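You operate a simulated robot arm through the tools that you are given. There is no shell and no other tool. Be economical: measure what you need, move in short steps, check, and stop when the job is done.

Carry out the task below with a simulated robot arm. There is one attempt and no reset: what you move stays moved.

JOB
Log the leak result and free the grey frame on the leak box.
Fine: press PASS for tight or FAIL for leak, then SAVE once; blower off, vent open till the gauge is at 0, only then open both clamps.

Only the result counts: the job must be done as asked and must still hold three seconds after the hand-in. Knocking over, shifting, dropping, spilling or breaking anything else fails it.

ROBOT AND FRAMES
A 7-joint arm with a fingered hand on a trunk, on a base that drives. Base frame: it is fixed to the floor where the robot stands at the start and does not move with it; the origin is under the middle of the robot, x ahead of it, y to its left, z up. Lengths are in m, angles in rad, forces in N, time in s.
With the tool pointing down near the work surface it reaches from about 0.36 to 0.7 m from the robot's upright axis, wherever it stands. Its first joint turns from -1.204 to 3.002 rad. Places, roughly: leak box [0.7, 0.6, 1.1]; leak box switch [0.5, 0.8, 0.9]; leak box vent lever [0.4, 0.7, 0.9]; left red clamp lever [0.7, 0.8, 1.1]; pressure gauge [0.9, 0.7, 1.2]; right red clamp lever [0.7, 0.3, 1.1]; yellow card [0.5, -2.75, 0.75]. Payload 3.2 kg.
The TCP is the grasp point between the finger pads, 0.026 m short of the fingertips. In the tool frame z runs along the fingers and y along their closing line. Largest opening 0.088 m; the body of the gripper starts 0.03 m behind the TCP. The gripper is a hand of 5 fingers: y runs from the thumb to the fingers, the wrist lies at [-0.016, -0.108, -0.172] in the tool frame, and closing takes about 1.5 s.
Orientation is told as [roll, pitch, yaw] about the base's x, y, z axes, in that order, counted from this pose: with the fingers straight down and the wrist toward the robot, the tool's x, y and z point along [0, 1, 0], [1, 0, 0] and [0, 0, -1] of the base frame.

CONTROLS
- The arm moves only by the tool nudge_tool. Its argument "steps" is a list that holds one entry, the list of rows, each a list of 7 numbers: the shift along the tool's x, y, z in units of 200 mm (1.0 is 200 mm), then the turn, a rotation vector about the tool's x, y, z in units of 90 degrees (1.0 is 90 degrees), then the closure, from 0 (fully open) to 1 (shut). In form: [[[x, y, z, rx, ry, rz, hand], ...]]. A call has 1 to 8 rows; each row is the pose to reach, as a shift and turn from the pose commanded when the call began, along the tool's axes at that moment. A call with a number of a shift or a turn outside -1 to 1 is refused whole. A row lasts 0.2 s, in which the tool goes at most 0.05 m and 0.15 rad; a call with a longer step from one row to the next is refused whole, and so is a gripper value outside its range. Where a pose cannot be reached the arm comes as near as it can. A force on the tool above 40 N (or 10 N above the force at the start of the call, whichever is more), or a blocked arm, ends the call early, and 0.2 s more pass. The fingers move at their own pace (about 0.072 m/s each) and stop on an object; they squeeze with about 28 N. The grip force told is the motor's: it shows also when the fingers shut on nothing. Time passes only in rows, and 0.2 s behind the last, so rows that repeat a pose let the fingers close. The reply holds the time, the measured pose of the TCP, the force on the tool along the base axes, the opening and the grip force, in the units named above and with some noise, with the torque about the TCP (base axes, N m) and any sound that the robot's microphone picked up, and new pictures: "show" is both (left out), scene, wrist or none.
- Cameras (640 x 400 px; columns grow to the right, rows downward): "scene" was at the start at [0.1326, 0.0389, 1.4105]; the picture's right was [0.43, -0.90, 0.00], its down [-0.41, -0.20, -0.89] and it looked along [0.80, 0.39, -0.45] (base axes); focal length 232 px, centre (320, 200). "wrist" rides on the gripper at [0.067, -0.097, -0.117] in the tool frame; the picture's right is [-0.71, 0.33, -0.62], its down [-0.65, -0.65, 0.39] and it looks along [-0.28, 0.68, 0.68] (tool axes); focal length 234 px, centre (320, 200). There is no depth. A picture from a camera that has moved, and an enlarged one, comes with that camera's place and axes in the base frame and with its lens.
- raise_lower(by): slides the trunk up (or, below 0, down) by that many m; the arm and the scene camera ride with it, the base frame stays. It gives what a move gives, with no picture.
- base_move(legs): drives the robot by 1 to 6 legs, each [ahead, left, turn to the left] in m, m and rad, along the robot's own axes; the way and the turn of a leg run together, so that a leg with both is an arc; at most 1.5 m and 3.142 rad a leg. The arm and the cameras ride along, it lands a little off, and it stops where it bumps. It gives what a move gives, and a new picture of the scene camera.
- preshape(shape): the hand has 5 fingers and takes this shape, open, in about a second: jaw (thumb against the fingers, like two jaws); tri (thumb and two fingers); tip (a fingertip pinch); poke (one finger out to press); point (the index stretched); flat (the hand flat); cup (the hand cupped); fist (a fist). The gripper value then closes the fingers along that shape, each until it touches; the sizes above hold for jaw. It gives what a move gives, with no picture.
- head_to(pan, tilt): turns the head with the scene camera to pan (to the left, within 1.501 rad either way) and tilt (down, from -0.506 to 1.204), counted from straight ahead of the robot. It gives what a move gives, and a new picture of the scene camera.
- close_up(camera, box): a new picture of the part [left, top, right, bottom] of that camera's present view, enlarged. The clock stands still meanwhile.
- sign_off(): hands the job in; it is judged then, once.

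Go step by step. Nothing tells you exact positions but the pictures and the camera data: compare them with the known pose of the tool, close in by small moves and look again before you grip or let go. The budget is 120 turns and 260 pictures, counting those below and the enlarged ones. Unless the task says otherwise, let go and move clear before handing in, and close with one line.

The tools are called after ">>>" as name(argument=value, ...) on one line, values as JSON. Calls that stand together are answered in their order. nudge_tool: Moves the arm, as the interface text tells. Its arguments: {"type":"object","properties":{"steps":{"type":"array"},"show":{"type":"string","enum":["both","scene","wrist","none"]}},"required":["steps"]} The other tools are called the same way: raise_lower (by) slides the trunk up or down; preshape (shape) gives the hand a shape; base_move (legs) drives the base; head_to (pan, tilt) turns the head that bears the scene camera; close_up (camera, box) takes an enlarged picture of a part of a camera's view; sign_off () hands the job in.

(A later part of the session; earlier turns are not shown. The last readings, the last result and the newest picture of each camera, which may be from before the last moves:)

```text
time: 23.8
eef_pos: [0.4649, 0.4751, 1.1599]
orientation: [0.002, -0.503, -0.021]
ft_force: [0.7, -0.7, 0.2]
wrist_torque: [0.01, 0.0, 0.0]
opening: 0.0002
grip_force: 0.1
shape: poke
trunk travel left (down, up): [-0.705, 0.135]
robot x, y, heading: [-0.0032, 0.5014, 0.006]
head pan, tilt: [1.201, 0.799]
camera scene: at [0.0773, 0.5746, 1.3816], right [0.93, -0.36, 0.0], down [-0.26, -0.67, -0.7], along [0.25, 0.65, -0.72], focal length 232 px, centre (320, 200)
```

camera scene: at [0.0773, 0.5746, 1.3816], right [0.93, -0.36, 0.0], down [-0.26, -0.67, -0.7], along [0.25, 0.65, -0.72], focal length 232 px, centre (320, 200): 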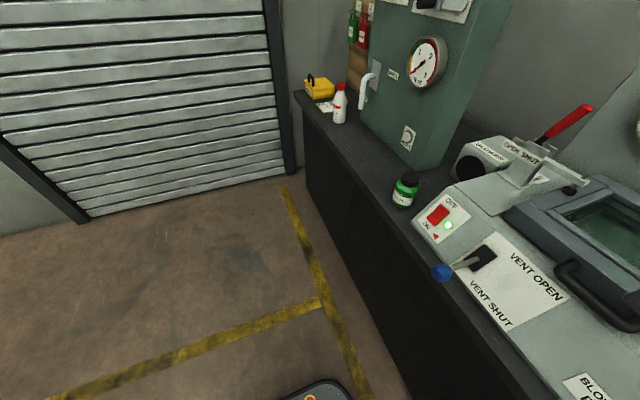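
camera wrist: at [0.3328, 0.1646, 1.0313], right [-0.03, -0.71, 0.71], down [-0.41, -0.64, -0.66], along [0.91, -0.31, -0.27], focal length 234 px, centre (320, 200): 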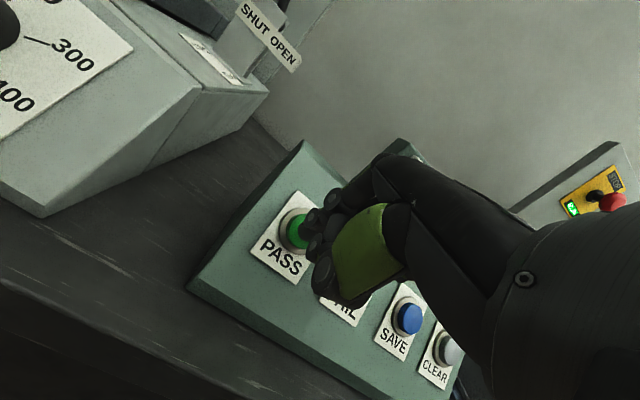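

I'm now at y = 0.5, in reach of the switch. I'll re-aim the head and zoom on the rocker and the vent lever.

>>> head_to(pan=0.6, tilt=0.85)

>>> close_up(camera="scene", box=[140, 80, 440, 280])

>>> close_up(camera="wrist", box=[0, 0, 640, 400])

```text
time: 24.8
eef_pos: [0.4651, 0.4749, 1.1605]
orientation: [0.002, -0.501, -0.023]
ft_force: [-0.2, 0.4, 1.5]
wrist_torque: [0.0, 0.01, -0.02]
opening: 0.0001
grip_force: 0.1
shape: poke
trunk travel left (down, up): [-0.705, 0.135]
robot x, y, heading: [-0.0015, 0.5008, 0.004]
head pan, tilt: [0.6, 0.85]
camera scene: at [0.1128, 0.5436, 1.3776], right [0.57, -0.82, 0.0], down [-0.62, -0.43, -0.66], along [0.54, 0.38, -0.75], focal length 232 px, centre (320, 200)
```

scene: 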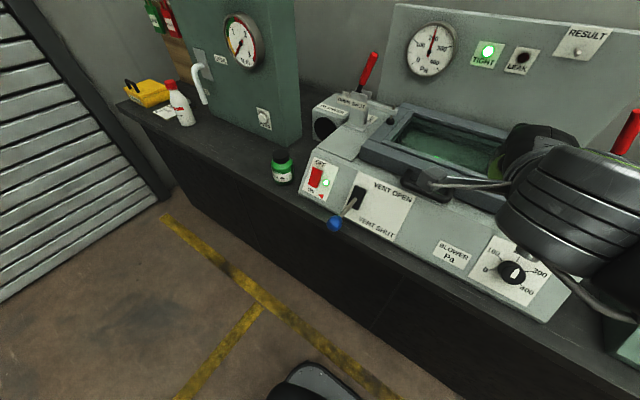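

```text
2.00 times, centred on (290, 180) of scene
camera zoom: at [0.1128, 0.5436, 1.3776], right [0.57, -0.82, 0.0], down [-0.62, -0.43, -0.66], along [0.54, 0.38, -0.75], focal length 464 px, centre (380, 240)
```

zoom: 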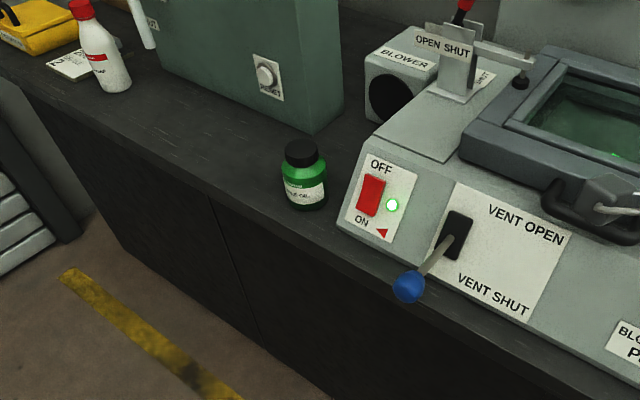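

```text
1.00 times, centred on (320, 200) of wrist (not enlarged: the box is as wide or as high as the picture)
camera zoom: at [0.3257, 0.5446, 1.2158], right [-0.02, -0.71, 0.71], down [-0.4, -0.64, -0.66], along [0.92, -0.3, -0.27], focal length 234 px, centre (320, 200)
```

zoom: 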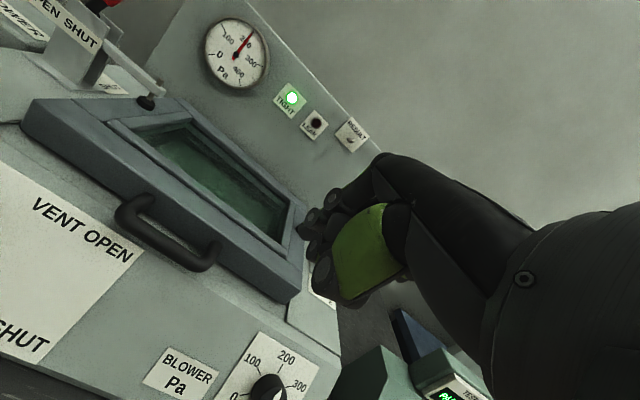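

The rocker is at about (0.51, 0.835, 0.92) on a face sloped about 55°, and OFF is its upper half. I'll drive a bit further left so the forearm clears the vent knob.

>>> base_move(legs=[[0, 0.33, 0]])

>>> head_to(pan=0.1, tilt=0.9)

>>> close_up(camera="wrist", box=[0, 0, 640, 400])

```text
time: 26.9
eef_pos: [0.4626, 0.8036, 1.161]
orientation: [0.002, -0.5, -0.023]
ft_force: [1.2, 0.3, 0.5]
wrist_torque: [0.05, 0.02, 0.02]
opening: 0.0
grip_force: 0.0
shape: poke
trunk travel left (down, up): [-0.705, 0.135]
robot x, y, heading: [-0.0008, 0.8312, 0.005]
head pan, tilt: [0.6, 0.85]
camera scene: at [0.1108, 0.8744, 1.3776], right [0.57, -0.82, 0.0], down [-0.62, -0.43, -0.66], along [0.54, 0.38, -0.75], focal length 232 px, centre (320, 200)
```

scene: 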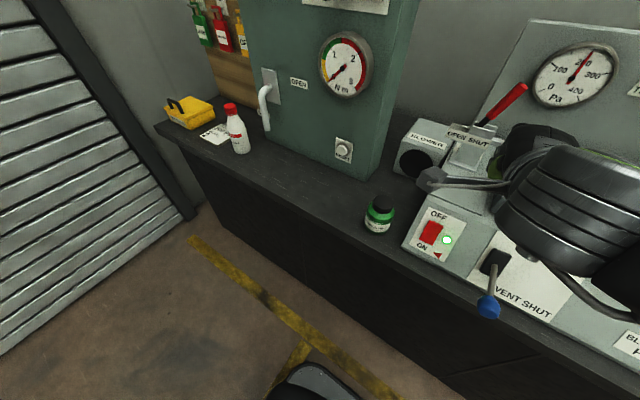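

```text
time: 27.9
eef_pos: [0.4624, 0.8037, 1.1599]
orientation: [0.003, -0.499, -0.023]
ft_force: [0.0, 0.2, 0.6]
wrist_torque: [0.04, 0.0, 0.02]
opening: 0.0003
grip_force: 0.1
shape: poke
trunk travel left (down, up): [-0.705, 0.135]
robot x, y, heading: [-0.0008, 0.8324, 0.007]
head pan, tilt: [0.099, 0.901]
camera scene: at [0.1217, 0.8376, 1.3737], right [0.11, -0.99, 0.0], down [-0.78, -0.08, -0.62], along [0.62, 0.07, -0.78], focal length 232 px, centre (320, 200)
```

scene: 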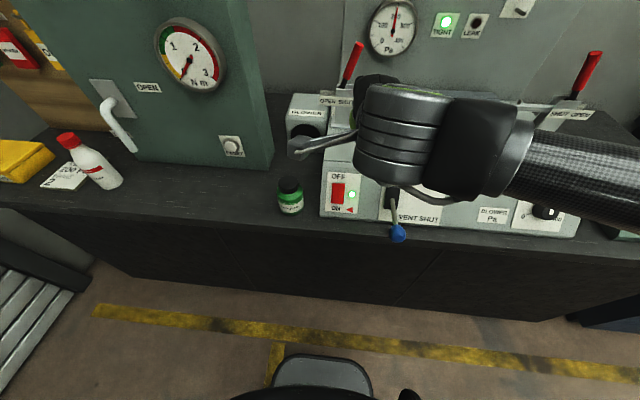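

```text
1.00 times, centred on (320, 200) of wrist (not enlarged: the box is as wide or as high as the picture)
camera zoom: at [0.3237, 0.8752, 1.2158], right [-0.03, -0.71, 0.71], down [-0.4, -0.64, -0.66], along [0.92, -0.3, -0.27], focal length 234 px, centre (320, 200)
```

zoom: 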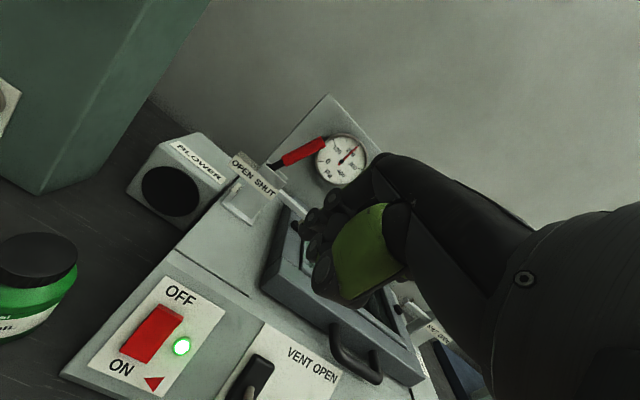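

The rocker triangulates to about (0.50, 0.836, 0.93). I'll move to a hover in front of its OFF half, tilting the finger more.

>>> nudge_tool(steps=[[[0.03, -0.11, 0.15, -0.03, 0, 0, 0], [0.06, -0.22, 0.3, -0.06, 0, 0, 0], [0.09, -0.33, 0.45, -0.1, 0, 0, 0], [0.12, -0.44, 0.6, -0.13, 0, 0, 0], [0.13, -0.54, 0.75, -0.159, 0, 0, 0], [0.13, -0.54, 0.75, -0.159, 0, 0, 0]]])

>>> close_up(camera="wrist", box=[200, 120, 400, 270])

```text
time: 29.3
eef_pos: [0.4404, 0.8313, 0.9796]
orientation: [0.002, -0.752, -0.024]
ft_force: [-0.4, 0.7, -0.7]
wrist_torque: [0.03, -0.02, -0.01]
opening: 0.0
grip_force: 0.0
shape: poke
trunk travel left (down, up): [-0.705, 0.135]
robot x, y, heading: [-0.0044, 0.8297, 0.005]
head pan, tilt: [0.099, 0.901]
camera scene: at [0.1209, 0.8369, 1.3738], right [0.11, -0.99, 0.0], down [-0.78, -0.08, -0.62], along [0.62, 0.07, -0.78], focal length 232 px, centre (320, 200)
camera wrist: at [0.2921, 0.9024, 0.9975], right [-0.2, -0.7, 0.68], down [-0.23, -0.64, -0.73], along [0.95, -0.3, -0.03], focal length 234 px, centre (320, 200)
```

scene: 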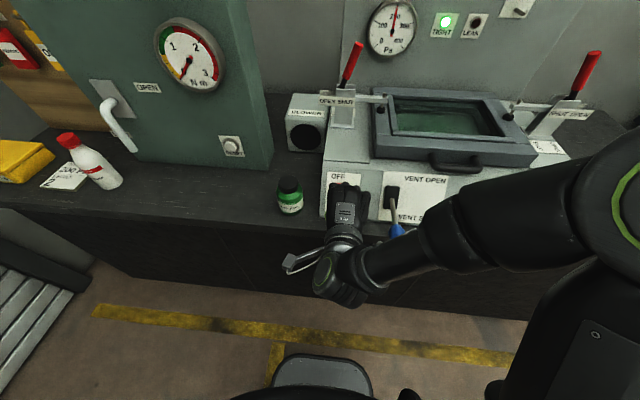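
wrist: 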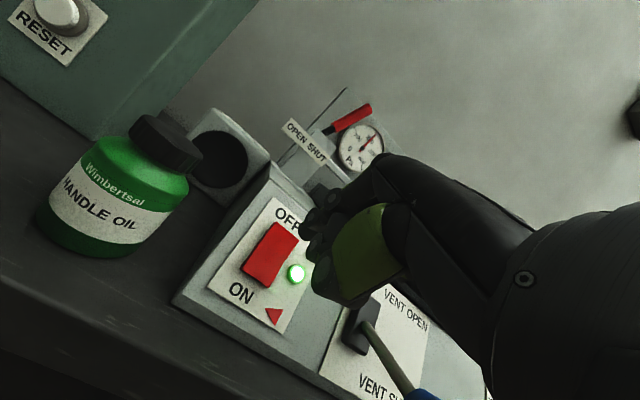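

```text
2.67 times, centred on (300, 195) of wrist
camera zoom: at [0.2921, 0.9024, 0.9975], right [-0.2, -0.7, 0.68], down [-0.23, -0.64, -0.73], along [0.95, -0.3, -0.03], focal length 624 px, centre (373, 213)
```

zoom: 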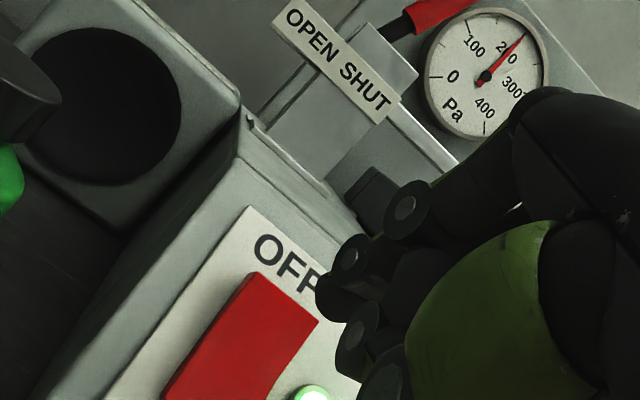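

The tip should be about 5 cm from the OFF half. I'll close to 2 cm and check.

>>> nudge_tool(steps=[[[0, -0.01, 0.08, 0, 0, 0, 0], [0, -0.022, 0.163, 0, 0, 0, 0], [0, -0.022, 0.163, 0, 0, 0, 0]]], show="none")

>>> close_up(camera="wrist", box=[200, 120, 400, 270])

>>> close_up(camera="scene", box=[260, 140, 460, 300])

```text
time: 30.1
eef_pos: [0.4609, 0.8319, 0.9511]
orientation: [0.002, -0.751, -0.024]
ft_force: [-0.4, 1.2, 0.0]
wrist_torque: [0.04, 0.0, 0.02]
opening: 0.0
grip_force: 0.1
shape: poke
trunk travel left (down, up): [-0.705, 0.135]
robot x, y, heading: [-0.0031, 0.8335, 0.006]
head pan, tilt: [0.099, 0.901]
```

```text
2.67 times, centred on (300, 195) of wrist
camera zoom: at [0.3126, 0.9015, 0.9697], right [-0.2, -0.7, 0.68], down [-0.23, -0.64, -0.73], along [0.95, -0.3, -0.03], focal length 624 px, centre (373, 213)
```

zoom: 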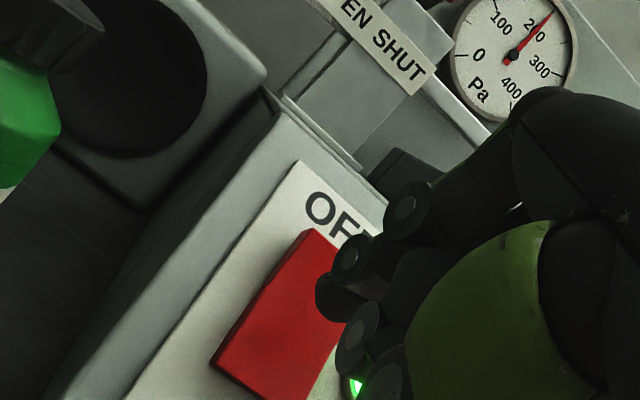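

```text
2.50 times, centred on (360, 220) of scene
camera zoom: at [0.1213, 0.8374, 1.3737], right [0.11, -0.99, 0.0], down [-0.78, -0.08, -0.62], along [0.62, 0.07, -0.78], focal length 579 px, centre (220, 150)
```

zoom: 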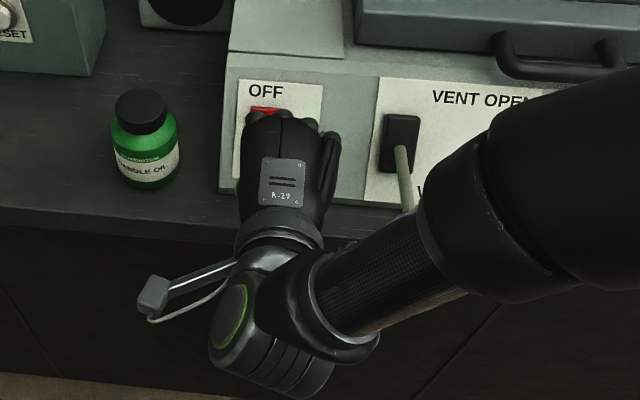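

The tip is over the upper half of the rocker, so I'll push along the panel normal.

>>> nudge_tool(steps=[[[0, 0.012, 0.05, 0, 0, 0, 0], [0, 0.024, 0.1, 0, 0, 0, 0], [0, 0.03, 0.135, 0, 0, 0, 0], [0, 0.036, 0.17, 0, 0, 0, 0], [0, 0.036, 0.17, 0, 0, 0, 0]]], show="none")

>>> close_up(camera="wrist", box=[200, 120, 400, 270])

>>> close_up(camera="scene", box=[260, 140, 460, 300])

```text
time: 31.3
eef_pos: [0.4801, 0.8306, 0.9367]
orientation: [0.003, -0.764, -0.024]
ft_force: [-26.1, -0.4, 28.1]
wrist_torque: [-0.21, -0.04, -0.17]
opening: 0.0
grip_force: 0.1
shape: poke
trunk travel left (down, up): [-0.705, 0.135]
robot x, y, heading: [-0.0019, 0.8316, 0.006]
head pan, tilt: [0.099, 0.901]
```

```text
2.67 times, centred on (300, 195) of wrist
camera zoom: at [0.3314, 0.9012, 0.9524], right [-0.21, -0.71, 0.68], down [-0.22, -0.64, -0.73], along [0.95, -0.3, -0.02], focal length 624 px, centre (373, 213)
```

zoom: 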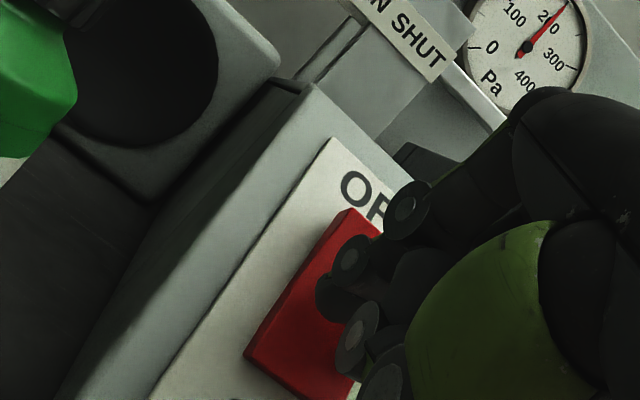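

```text
2.50 times, centred on (360, 220) of scene
camera zoom: at [0.1094, 0.8372, 1.3751], right [0.11, -0.99, 0.0], down [-0.77, -0.08, -0.63], along [0.62, 0.07, -0.78], focal length 579 px, centre (220, 150)
```

zoom: 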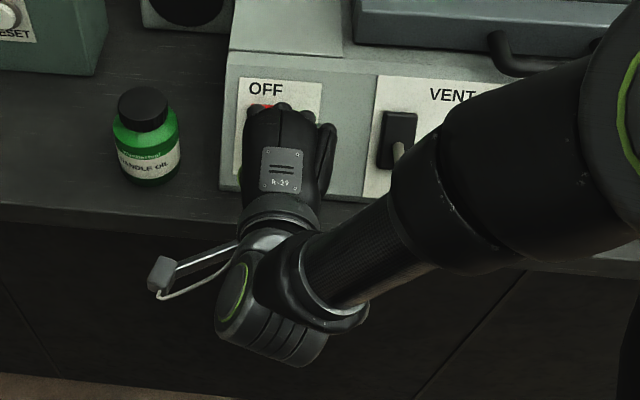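

I felt 38 N but heard no click, so the tip is probably near the pivot. I'll back off, check the rocker, and aim higher.

>>> nudge_tool(steps=[[[0, 0, -0.06, 0, 0, 0, 0], [0, 0.07, -0.12, 0, 0, 0, 0], [0, 0.09, -0.12, 0, 0, 0, 0], [0, 0.09, -0.12, 0, 0, 0, 0]]], show="none")

>>> close_up(camera="wrist", box=[200, 120, 400, 270])

>>> close_up(camera="scene", box=[260, 140, 460, 300])

```text
time: 32.3
eef_pos: [0.4846, 0.83, 0.9583]
orientation: [0.002, -0.75, -0.024]
ft_force: [-0.5, -0.4, 0.6]
wrist_torque: [-0.01, -0.02, 0.0]
opening: 0.0001
grip_force: 0.1
shape: poke
trunk travel left (down, up): [-0.705, 0.135]
robot x, y, heading: [-0.0043, 0.8306, 0.004]
head pan, tilt: [0.099, 0.901]
```

```text
2.67 times, centred on (300, 195) of wrist
camera zoom: at [0.3369, 0.9006, 0.9774], right [-0.2, -0.7, 0.68], down [-0.23, -0.64, -0.73], along [0.95, -0.3, -0.03], focal length 624 px, centre (373, 213)
```

zoom: 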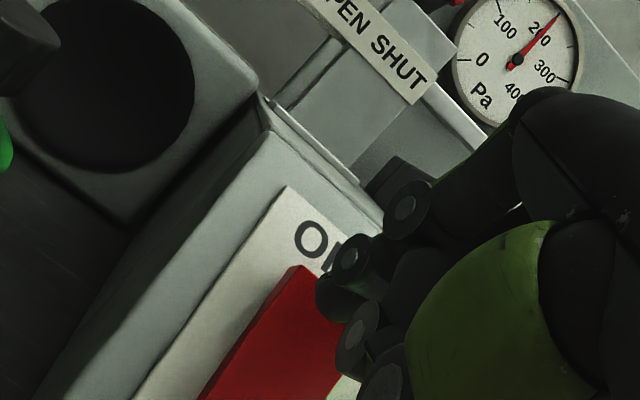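

```text
2.50 times, centred on (360, 220) of scene
camera zoom: at [0.1216, 0.8374, 1.3737], right [0.11, -0.99, 0.0], down [-0.78, -0.08, -0.62], along [0.62, 0.07, -0.78], focal length 579 px, centre (220, 150)
```

zoom: 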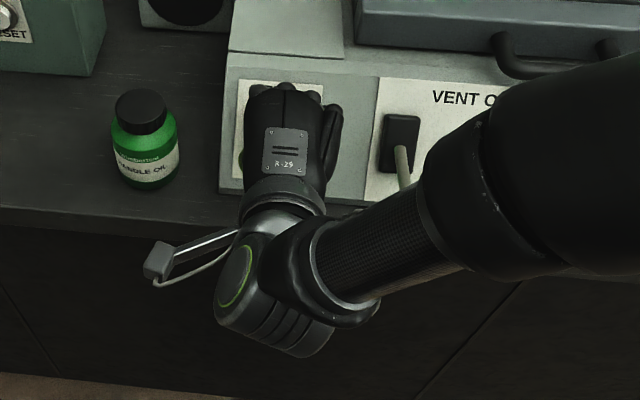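

I'll come down 6 mm to stay on the rocker and push again.

>>> nudge_tool(steps=[[[0, -0.03, 0, 0, 0, 0, 0], [0, -0.02, 0.04, 0, 0, 0, 0], [0, -0.015, 0.08, 0, 0, 0, 0], [0, -0.01, 0.11, 0, 0, 0, 0], [0, -0.005, 0.14, 0, 0, 0, 0], [0, -0.005, 0.14, 0, 0, 0, 0]]], show="none")

>>> close_up(camera="wrist", box=[200, 120, 400, 270])

```text
time: 33.4
eef_pos: [0.4957, 0.8319, 0.9533]
orientation: [0.006, -0.783, -0.026]
ft_force: [-18.8, -2.7, 24.0]
wrist_torque: [-0.37, 0.16, -0.26]
opening: 0.0
grip_force: 0.0
shape: poke
trunk travel left (down, up): [-0.705, 0.135]
robot x, y, heading: [-0.0031, 0.83, 0.006]
head pan, tilt: [0.099, 0.901]
heard: click
stopped in row 5: the force on the tool passed its limit at 44 N (the readings are from after the stop); the commanded pose is now the measured one
```

```text
2.67 times, centred on (300, 195) of wrist
camera zoom: at [0.3473, 0.9021, 0.967], right [-0.22, -0.71, 0.67], down [-0.2, -0.64, -0.74], along [0.95, -0.3, 0.0], focal length 624 px, centre (373, 213)
```

zoom: 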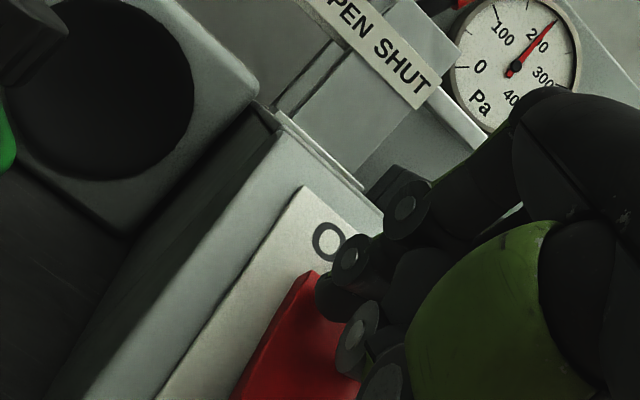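

A click sounded and the rocker's top is now pressed in. I'll retract and check the switch, the lamp and the vent lever.

>>> nudge_tool(steps=[[[0, 0, -0.1, 0, 0, 0, 0], [0, 0, -0.3, 0, 0, 0, 0], [0, 0, -0.5, 0, 0, 0, 0], [0, 0.1, -0.65, 0, 0, 0, 0], [0, 0.2, -0.8, 0, 0, 0, 0], [0, 0.2, -0.8, 0, 0, 0, 0]]])

>>> close_up(camera="wrist", box=[100, 120, 440, 360])

>>> close_up(camera="scene", box=[300, 120, 500, 260])

```text
time: 34.8
eef_pos: [0.4269, 0.8398, 1.0911]
orientation: [0.0, -0.765, -0.024]
ft_force: [0.1, 0.1, 0.4]
wrist_torque: [-0.02, 0.03, 0.0]
opening: 0.0001
grip_force: 0.0
shape: poke
out of reach, approached as far as the arm can: row 3, 4, 5, 6
trunk travel left (down, up): [-0.705, 0.135]
robot x, y, heading: [-0.0046, 0.8303, 0.007]
head pan, tilt: [0.099, 0.901]
camera scene: at [0.1216, 0.8386, 1.3737], right [0.11, -0.99, 0.0], down [-0.78, -0.08, -0.62], along [0.62, 0.06, -0.78], focal length 232 px, centre (320, 200)
camera wrist: at [0.278, 0.9098, 1.1081], right [-0.21, -0.7, 0.68], down [-0.22, -0.64, -0.73], along [0.95, -0.3, -0.02], focal length 234 px, centre (320, 200)
```

scene: 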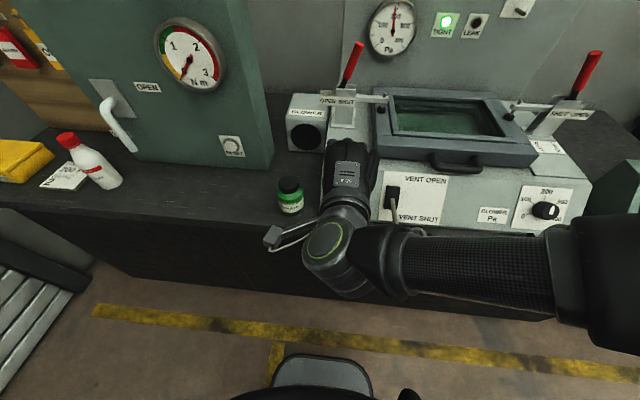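
wrist: 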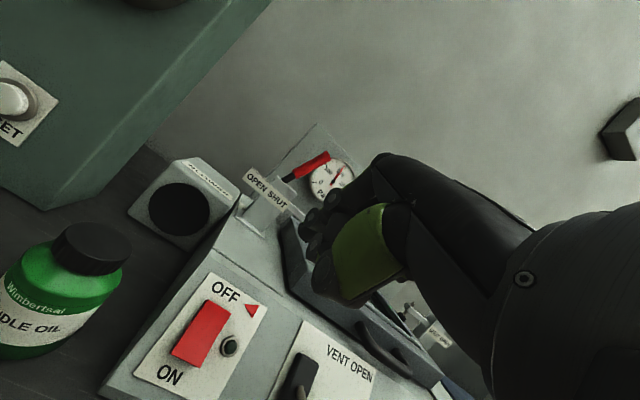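

```text
1.67 times, centred on (270, 240) of wrist
camera zoom: at [0.278, 0.9098, 1.1081], right [-0.21, -0.7, 0.68], down [-0.22, -0.64, -0.73], along [0.95, -0.3, -0.02], focal length 390 px, centre (403, 133)
```

zoom: 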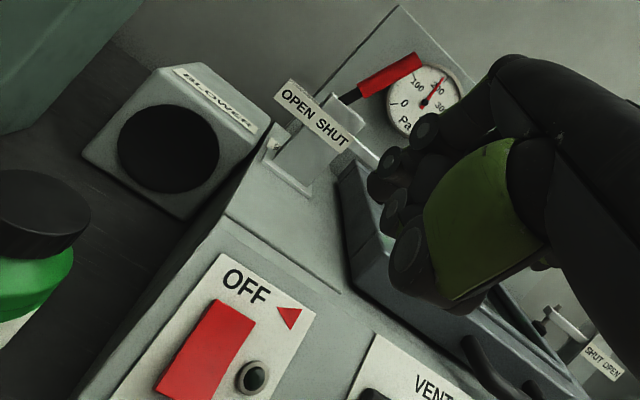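

```text
2.86 times, centred on (400, 190) of scene
camera zoom: at [0.1216, 0.8386, 1.3737], right [0.11, -0.99, 0.0], down [-0.78, -0.08, -0.62], along [0.62, 0.06, -0.78], focal length 662 px, centre (91, 229)
```

zoom: 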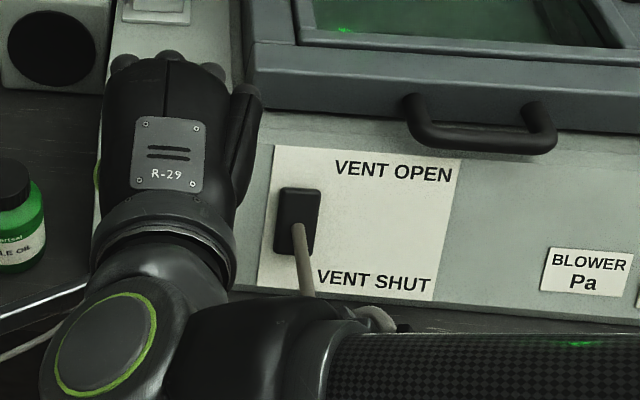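

The blower is OFF with its LED dark, and the vent lever points outward at SHUT. I'll back the base off for room, switch to jaw shape, and look at the vent knob.

>>> base_move(legs=[[-0.2, 0, 0], [0, -0.08, 0]])

>>> preshape(shape="jaw")

>>> close_up(camera="wrist", box=[0, 0, 640, 400])

>>> close_up(camera="scene", box=[200, 60, 500, 260])

```text
time: 37.1
eef_pos: [0.2227, 0.7556, 1.0925]
orientation: [0.006, -0.766, -0.03]
ft_force: [-0.5, -0.1, -0.5]
wrist_torque: [0.02, 0.01, 0.02]
opening: 0.0003
grip_force: 0.1
shape: poke
trunk travel left (down, up): [-0.705, 0.135]
robot x, y, heading: [-0.2092, 0.7475, 0.001]
head pan, tilt: [0.099, 0.901]
camera scene: at [-0.0831, 0.7557, 1.3737], right [0.1, -0.99, 0.0], down [-0.78, -0.08, -0.62], along [0.62, 0.06, -0.78], focal length 232 px, centre (320, 200)
```

scene: 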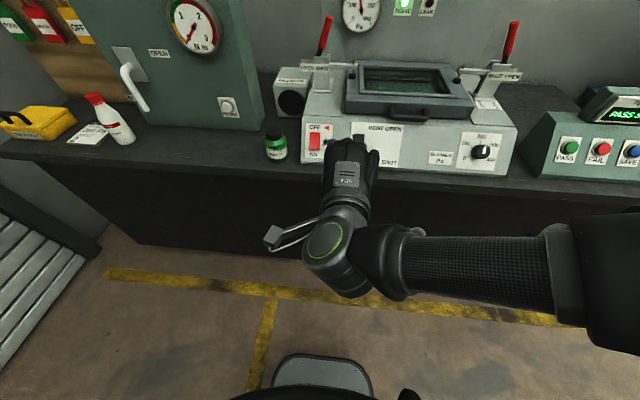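

```text
time: 38.0
eef_pos: [0.2222, 0.7557, 1.0928]
orientation: [0.004, -0.766, -0.028]
ft_force: [0.0, -0.5, 0.5]
wrist_torque: [0.02, 0.01, 0.03]
opening: 0.0875
grip_force: 0.2
shape: jaw
trunk travel left (down, up): [-0.705, 0.135]
robot x, y, heading: [-0.2092, 0.7489, -0.0]
head pan, tilt: [0.099, 0.901]
```

```text
1.00 times, centred on (320, 200) of wrist (not enlarged: the box is as wide or as high as the picture)
camera zoom: at [0.074, 0.8274, 1.108], right [-0.21, -0.7, 0.68], down [-0.22, -0.64, -0.74], along [0.95, -0.3, -0.02], focal length 234 px, centre (320, 200)
```

zoom: 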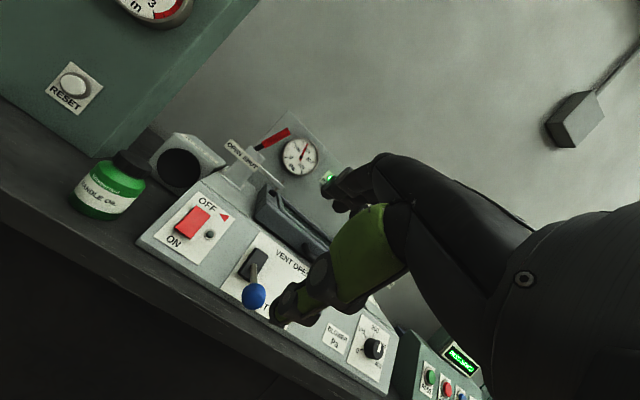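

```text
2.00 times, centred on (350, 160) of scene
camera zoom: at [-0.0829, 0.7565, 1.3737], right [0.1, -0.99, 0.0], down [-0.78, -0.08, -0.62], along [0.62, 0.06, -0.78], focal length 464 px, centre (260, 280)
```

zoom: 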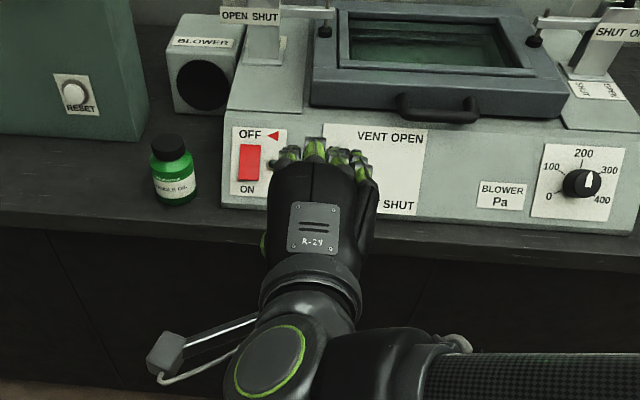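

The vent knob is at about (0.408, 0.695, 0.919), with its pivot near (0.504, 0.694, 0.931). I'll bring the half-open jaw in line with it.

>>> nudge_tool(steps=[[[-0.07, 0.02, 0.19, 0, 0, 0, 0.2], [-0.14, 0.04, 0.38, 0, 0, 0, 0.2], [-0.21, 0.06, 0.57, 0, 0, 0, 0.2], [-0.29, 0.075, 0.78, 0, 0, 0, 0.2], [-0.29, 0.075, 0.78, 0, 0, 0, 0.2]]])

>>> close_up(camera="wrist", box=[180, 140, 440, 320])

```text
time: 39.2
eef_pos: [0.3389, 0.6948, 0.9901]
orientation: [0.006, -0.766, -0.028]
ft_force: [0.6, -0.2, -0.3]
wrist_torque: [0.02, 0.02, -0.02]
opening: 0.0708
grip_force: 0.0
shape: jaw
trunk travel left (down, up): [-0.705, 0.135]
robot x, y, heading: [-0.2072, 0.7512, -0.001]
head pan, tilt: [0.099, 0.901]
camera scene: at [-0.0842, 0.7566, 1.3738], right [0.1, -0.99, 0.0], down [-0.78, -0.08, -0.62], along [0.62, 0.06, -0.78], focal length 232 px, centre (320, 200)
camera wrist: at [0.1903, 0.7662, 1.0064], right [-0.21, -0.7, 0.68], down [-0.22, -0.64, -0.74], along [0.95, -0.3, -0.02], focal length 234 px, centre (320, 200)
```

scene: 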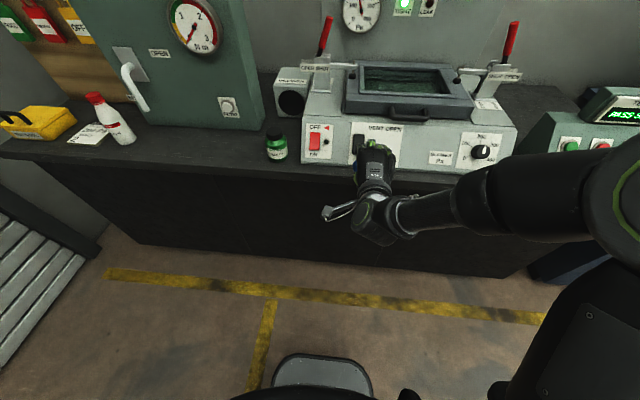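
wrist: 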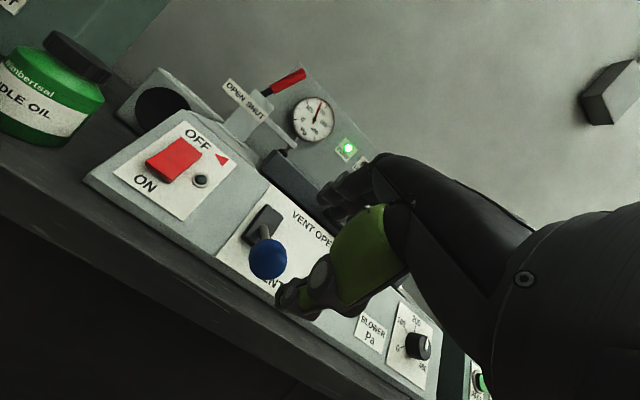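

```text
2.22 times, centred on (310, 230) of wrist
camera zoom: at [0.1903, 0.7662, 1.0064], right [-0.21, -0.7, 0.68], down [-0.22, -0.64, -0.74], along [0.95, -0.3, -0.02], focal length 520 px, centre (342, 133)
```

zoom: 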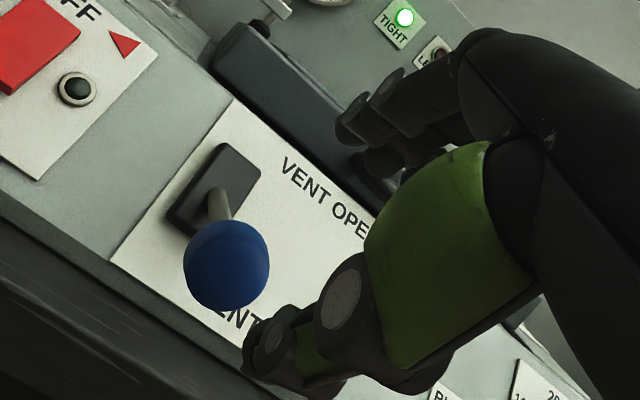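

The knob is lined up with the jaw's axis. I'll advance so it sits between thumb and fingers.

>>> nudge_tool(steps=[[[0, 0, 0.15, 0, 0, 0, 0.2], [0.005, 0, 0.3, 0, 0, 0, 0.2], [0.008, 0, 0.43, 0, 0, 0, 0.2], [0.008, 0, 0.43, 0, 0, 0, 0.2]]], show="none")

>>> close_up(camera="wrist", box=[180, 140, 440, 320])

>>> close_up(camera="scene", box=[290, 90, 450, 240])

```text
time: 40.2
eef_pos: [0.3983, 0.695, 0.9285]
orientation: [0.006, -0.766, -0.03]
ft_force: [0.5, 0.8, -0.1]
wrist_torque: [0.0, 0.01, -0.01]
opening: 0.0707
grip_force: 0.2
shape: jaw
trunk travel left (down, up): [-0.705, 0.135]
robot x, y, heading: [-0.2071, 0.7498, 0.003]
head pan, tilt: [0.099, 0.901]
```

```text
2.22 times, centred on (310, 230) of wrist
camera zoom: at [0.2495, 0.7665, 0.9446], right [-0.21, -0.7, 0.68], down [-0.22, -0.64, -0.74], along [0.95, -0.3, -0.02], focal length 520 px, centre (342, 133)
```

zoom: 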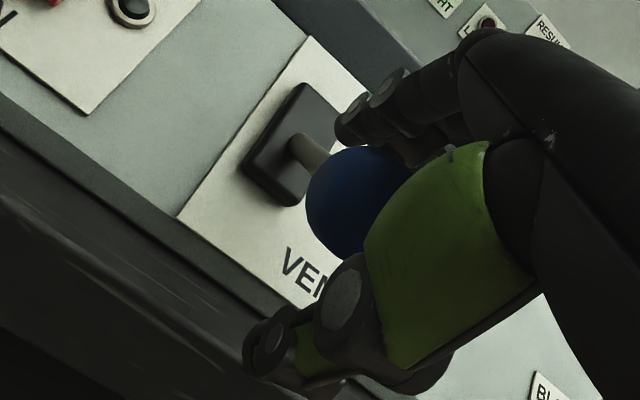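

```text
2.67 times, centred on (370, 165) of scene
camera zoom: at [-0.0836, 0.7563, 1.3738], right [0.1, -0.99, 0.0], down [-0.78, -0.08, -0.62], along [0.62, 0.06, -0.78], focal length 618 px, centre (187, 293)
```

zoom: 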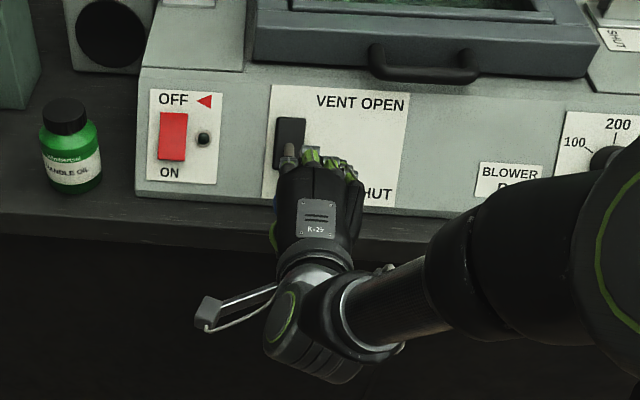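

The fingers sit a little to the right of the knob, so I'll shift 15 mm left and then close.

>>> nudge_tool(steps=[[[0.04, 0, 0, 0, 0, 0, 0.2], [0.075, 0, 0, 0, 0, 0, 0.2], [0.075, 0, 0, 0, 0, 0, 0.35], [0.075, 0, 0, 0, 0, 0, 0.5], [0.075, 0, 0, 0, 0, 0, 0.6], [0.075, 0, 0, 0, 0, 0, 0.7], [0.075, 0, 0, 0, 0, 0, 0.7]]], show="none")

>>> close_up(camera="wrist", box=[180, 140, 440, 320])

>>> close_up(camera="scene", box=[290, 90, 450, 240])

```text
time: 41.8
eef_pos: [0.3986, 0.7134, 0.9289]
orientation: [0.0, -0.766, -0.027]
ft_force: [-0.8, 4.6, 2.3]
wrist_torque: [-0.13, -0.42, -0.08]
opening: 0.0236
grip_force: 28.5
shape: jaw
trunk travel left (down, up): [-0.705, 0.135]
robot x, y, heading: [-0.2065, 0.7522, -0.002]
head pan, tilt: [0.099, 0.901]
```

```text
2.22 times, centred on (310, 230) of wrist
camera zoom: at [0.2504, 0.7845, 0.9452], right [-0.21, -0.7, 0.68], down [-0.22, -0.64, -0.73], along [0.95, -0.3, -0.02], focal length 520 px, centre (342, 133)
```

zoom: 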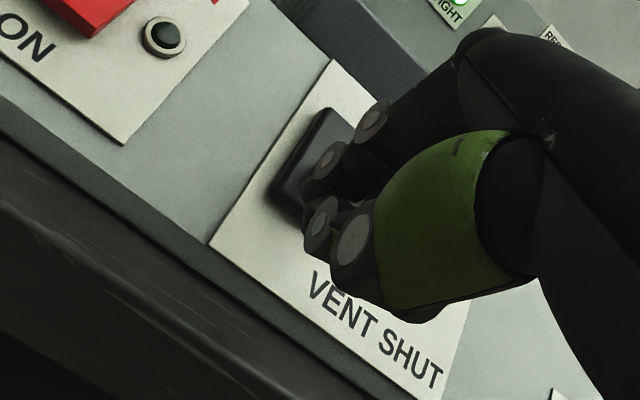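

```text
2.67 times, centred on (370, 165) of scene
camera zoom: at [-0.0833, 0.7582, 1.3737], right [0.1, -0.99, 0.0], down [-0.78, -0.08, -0.62], along [0.62, 0.06, -0.78], focal length 618 px, centre (187, 293)
```

zoom: 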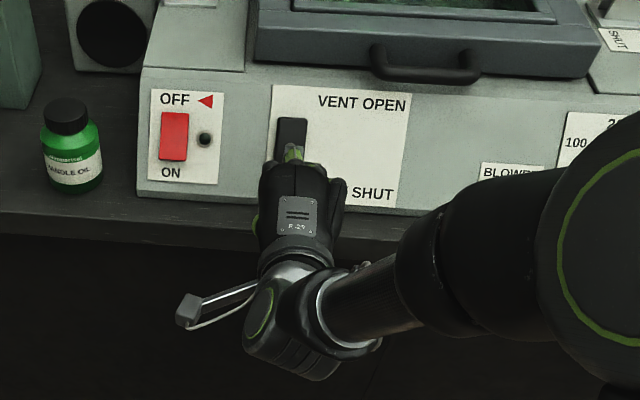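

I have the knob gripped. I'll lift it along an arc about the pivot, turning the hand with the lever.

>>> nudge_tool(steps=[[[0, 0.054, -0.049, 0.089, 0, 0, 0.8], [0, 0.115, -0.09, 0.178, 0, 0, 0.8], [0, 0.181, -0.1225, 0.267, 0, 0, 0.8], [0, 0.251, -0.1455, 0.356, 0, 0, 0.8], [0, 0.323, -0.158, 0.446, 0, 0, 0.8], [0, 0.323, -0.158, 0.446, 0, 0, 0.8]]])

>>> close_up(camera="scene", box=[290, 0, 450, 240])

```text
time: 43.2
eef_pos: [0.4296, 0.7114, 1.0078]
orientation: [0.051, -0.073, -0.047]
ft_force: [8.4, 29.9, -0.9]
wrist_torque: [0.08, -0.48, 0.22]
opening: 0.0172
grip_force: 28.3
shape: jaw
out of reach, approached as far as the arm can: row 4
trunk travel left (down, up): [-0.705, 0.135]
robot x, y, heading: [-0.2091, 0.7475, 0.002]
head pan, tilt: [0.099, 0.901]
camera scene: at [-0.0803, 0.7661, 1.3734], right [0.1, -0.99, 0.01], down [-0.78, -0.09, -0.62], along [0.62, 0.06, -0.79], focal length 232 px, centre (320, 200)
camera wrist: at [0.3279, 0.778, 1.1192], right [0.25, -0.75, 0.61], down [-0.65, -0.6, -0.47], along [0.72, -0.28, -0.64], focal length 234 px, centre (320, 200)
```

scene: 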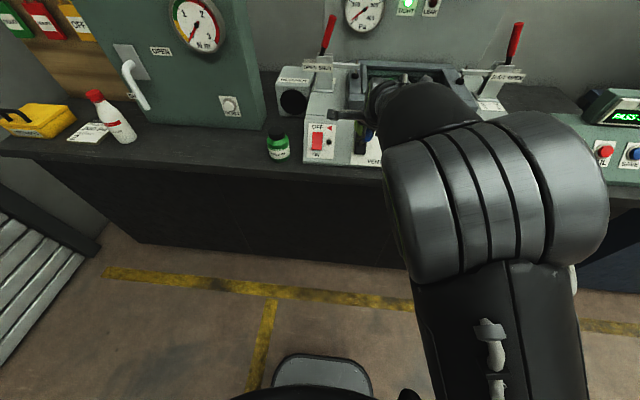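
wrist: 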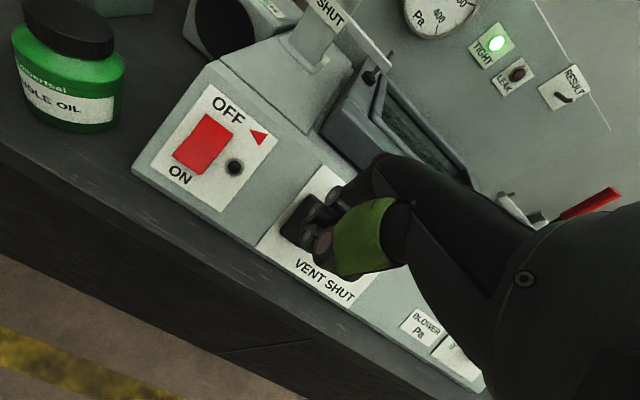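

```text
1.67 times, centred on (370, 120) of scene
camera zoom: at [-0.0803, 0.7661, 1.3734], right [0.1, -0.99, 0.01], down [-0.78, -0.09, -0.62], along [0.62, 0.06, -0.79], focal length 386 px, centre (237, 333)
```

zoom: 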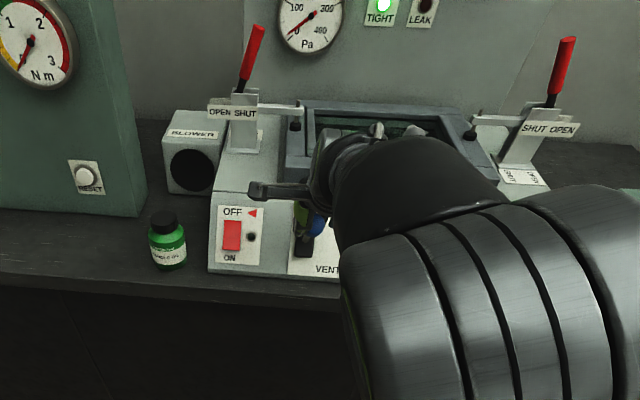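

The gauge needle has dropped. I'll check it closely, and where the lever is.

>>> close_up(camera="scene", box=[320, 0, 440, 50])

>>> close_up(camera="wrist", box=[220, 140, 440, 320])

>>> close_up(camera="scene", box=[300, 80, 440, 180])

```text
5.33 times, centred on (380, 25) of scene
camera zoom: at [-0.0803, 0.7661, 1.3734], right [0.1, -0.99, 0.01], down [-0.78, -0.09, -0.62], along [0.62, 0.06, -0.79], focal length 1236 px, centre (0, 1133)
```

zoom: 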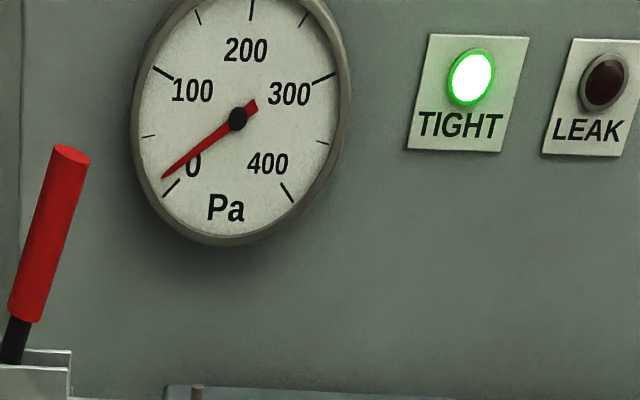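

```text
2.22 times, centred on (330, 230) of wrist
camera zoom: at [0.3279, 0.778, 1.1192], right [0.25, -0.75, 0.61], down [-0.65, -0.6, -0.47], along [0.72, -0.28, -0.64], focal length 520 px, centre (298, 133)
```

zoom: 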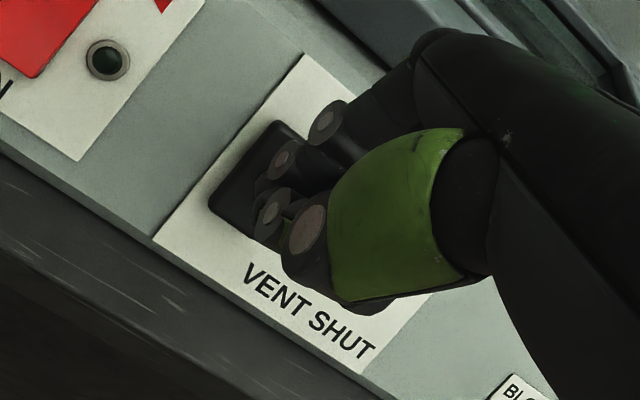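

```text
4.00 times, centred on (370, 130) of scene
camera zoom: at [-0.0803, 0.7661, 1.3734], right [0.1, -0.99, 0.01], down [-0.78, -0.09, -0.62], along [0.62, 0.06, -0.79], focal length 927 px, centre (120, 480)
```

zoom: 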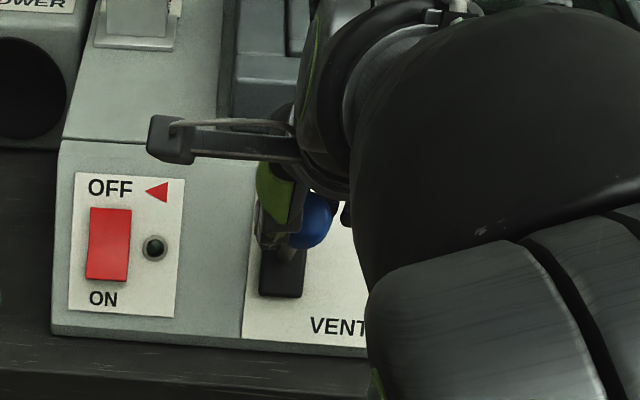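

The gauge is nearly at 0. I'll move the lever slightly further to be sure of the stop, easing the sideways load.

>>> nudge_tool(steps=[[[0.02, 0.04, -0.035, 0, 0, 0, 0.8], [0.03, 0.08, -0.065, 0.03, 0, 0, 0.8], [0.03, 0.11, -0.085, 0.05, 0, 0, 0.8], [0.03, 0.11, -0.085, 0.05, 0, 0, 0.8]]])

```text
time: 44.2
eef_pos: [0.4438, 0.7129, 1.016]
orientation: [0.003, 0.013, -0.032]
ft_force: [-2.1, 8.7, 7.2]
wrist_torque: [0.08, -0.05, -0.02]
opening: 0.0168
grip_force: 27.9
shape: jaw
trunk travel left (down, up): [-0.705, 0.135]
robot x, y, heading: [-0.2094, 0.7481, 0.003]
head pan, tilt: [0.099, 0.901]
camera scene: at [-0.0852, 0.7589, 1.3741], right [0.1, -0.99, 0.0], down [-0.78, -0.08, -0.62], along [0.62, 0.06, -0.78], focal length 232 px, centre (320, 200)
camera wrist: at [0.3515, 0.7838, 1.1331], right [0.32, -0.72, 0.62], down [-0.68, -0.63, -0.38], along [0.66, -0.3, -0.69], focal length 234 px, centre (320, 200)
```

scene: 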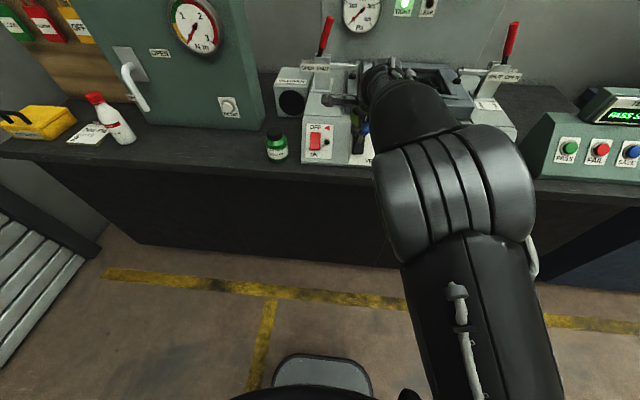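
wrist: 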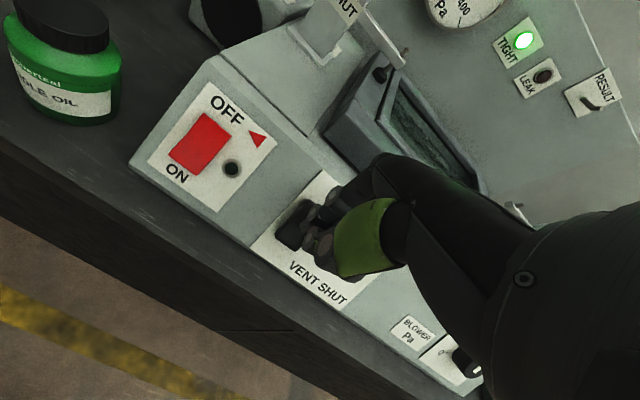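

The lever is at about 50° and the forces are low. I'll release partly and lift away upward.

>>> nudge_tool(steps=[[[0, -0.03, 0, 0, 0, 0, 0.5], [0, -0.03, 0, 0, 0, 0, 0.45], [0, -0.03, 0, 0, 0, 0, 0.4], [0, -0.03, 0, 0, 0, 0, 0.4], [0, -0.03, 0, 0, 0, 0, 0.4]]], show="none")

>>> close_up(camera="wrist", box=[220, 140, 440, 320])

>>> close_up(camera="scene", box=[300, 0, 440, 180])

```text
time: 45.4
eef_pos: [0.4393, 0.711, 1.0134]
orientation: [0.011, 0.019, -0.033]
ft_force: [0.2, 0.1, -0.6]
wrist_torque: [-0.02, -0.01, 0.01]
opening: 0.0522
grip_force: 0.1
shape: jaw
trunk travel left (down, up): [-0.705, 0.135]
robot x, y, heading: [-0.2095, 0.7525, 0.002]
head pan, tilt: [0.099, 0.901]
```

```text
2.22 times, centred on (330, 230) of wrist
camera zoom: at [0.3477, 0.7809, 1.1315], right [0.32, -0.73, 0.61], down [-0.68, -0.62, -0.38], along [0.66, -0.29, -0.69], focal length 520 px, centre (298, 133)
```

zoom: 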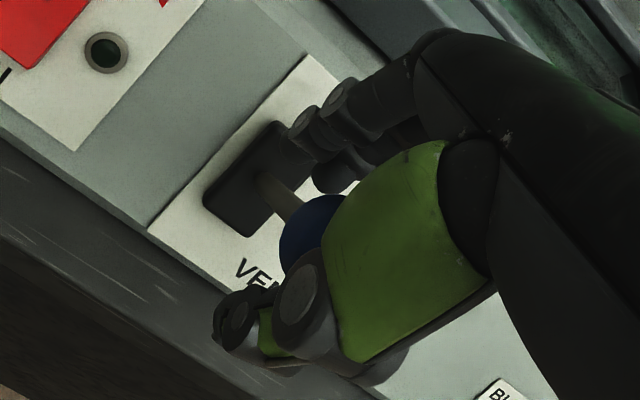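

```text
2.22 times, centred on (370, 90) of scene
camera zoom: at [-0.083, 0.7567, 1.3737], right [0.1, -0.99, 0.0], down [-0.78, -0.08, -0.62], along [0.62, 0.06, -0.78], focal length 515 px, centre (209, 444)
```

zoom: 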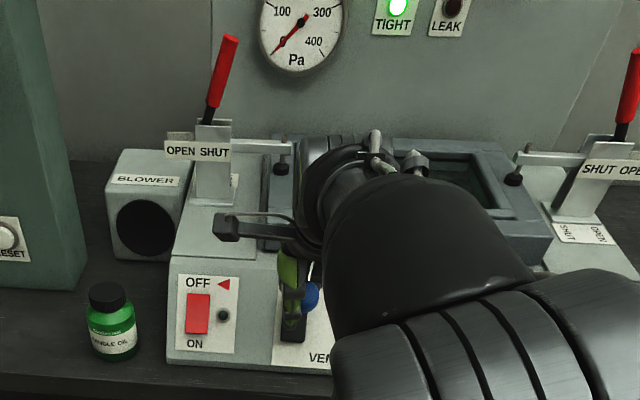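

The lever stayed up and the gauge reads about 0. I'll lift clear and inspect.

>>> nudge_tool(steps=[[[0, 0, -0.15, 0, 0, 0, 0.3], [0, -0.02, -0.35, 0, 0, 0, 0.2], [0, -0.1, -0.55, 0, 0, 0, 0.2], [0, -0.2, -0.7, 0, 0, 0, 0.2], [0, -0.3, -0.8, 0, 0, 0, 0.2], [0, -0.3, -0.8, 0, 0, 0, 0.2]]])

>>> close_up(camera="wrist", box=[0, 0, 640, 400])

```text
time: 46.8
eef_pos: [0.3836, 0.7168, 1.1741]
orientation: [0.003, 0.014, -0.027]
ft_force: [-1.1, -0.5, -0.7]
wrist_torque: [-0.04, 0.0, 0.01]
opening: 0.0699
grip_force: 0.0
shape: jaw
trunk travel left (down, up): [-0.705, 0.135]
robot x, y, heading: [-0.209, 0.7469, 0.004]
head pan, tilt: [0.099, 0.901]
camera scene: at [-0.0819, 0.7565, 1.3736], right [0.1, -0.99, 0.0], down [-0.78, -0.08, -0.62], along [0.62, 0.06, -0.78], focal length 232 px, centre (320, 200)
camera wrist: at [0.2905, 0.7863, 1.2917], right [0.32, -0.72, 0.62], down [-0.68, -0.63, -0.38], along [0.66, -0.29, -0.69], focal length 234 px, centre (320, 200)
```

scene: 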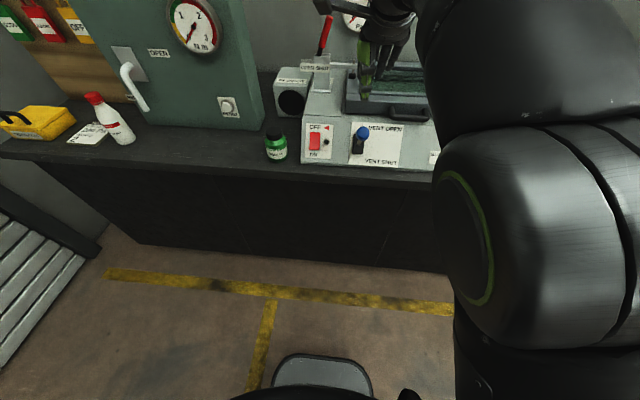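
wrist: 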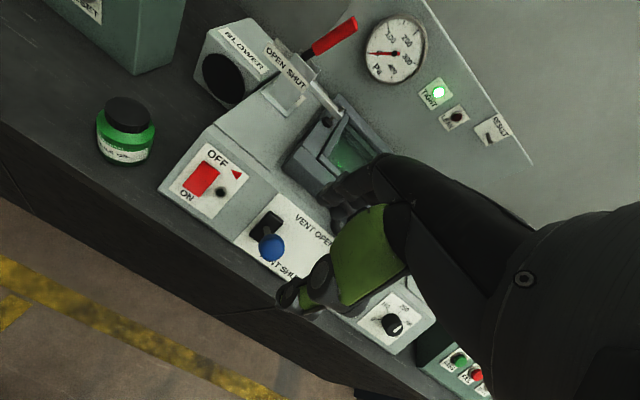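

```text
1.00 times, centred on (320, 200) of wrist (not enlarged: the box is as wide or as high as the picture)
camera zoom: at [0.2905, 0.7863, 1.2917], right [0.32, -0.72, 0.62], down [-0.68, -0.63, -0.38], along [0.66, -0.29, -0.69], focal length 234 px, centre (320, 200)
```

zoom: 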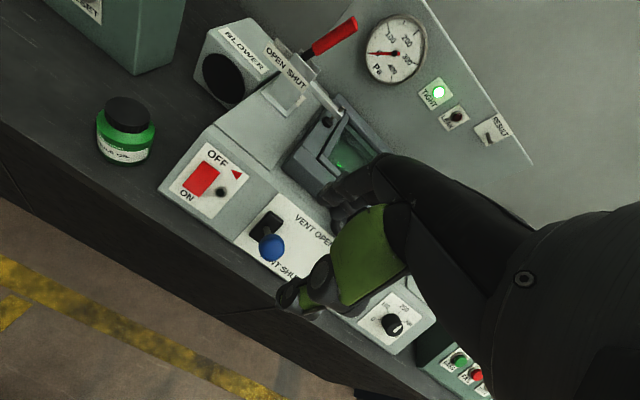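

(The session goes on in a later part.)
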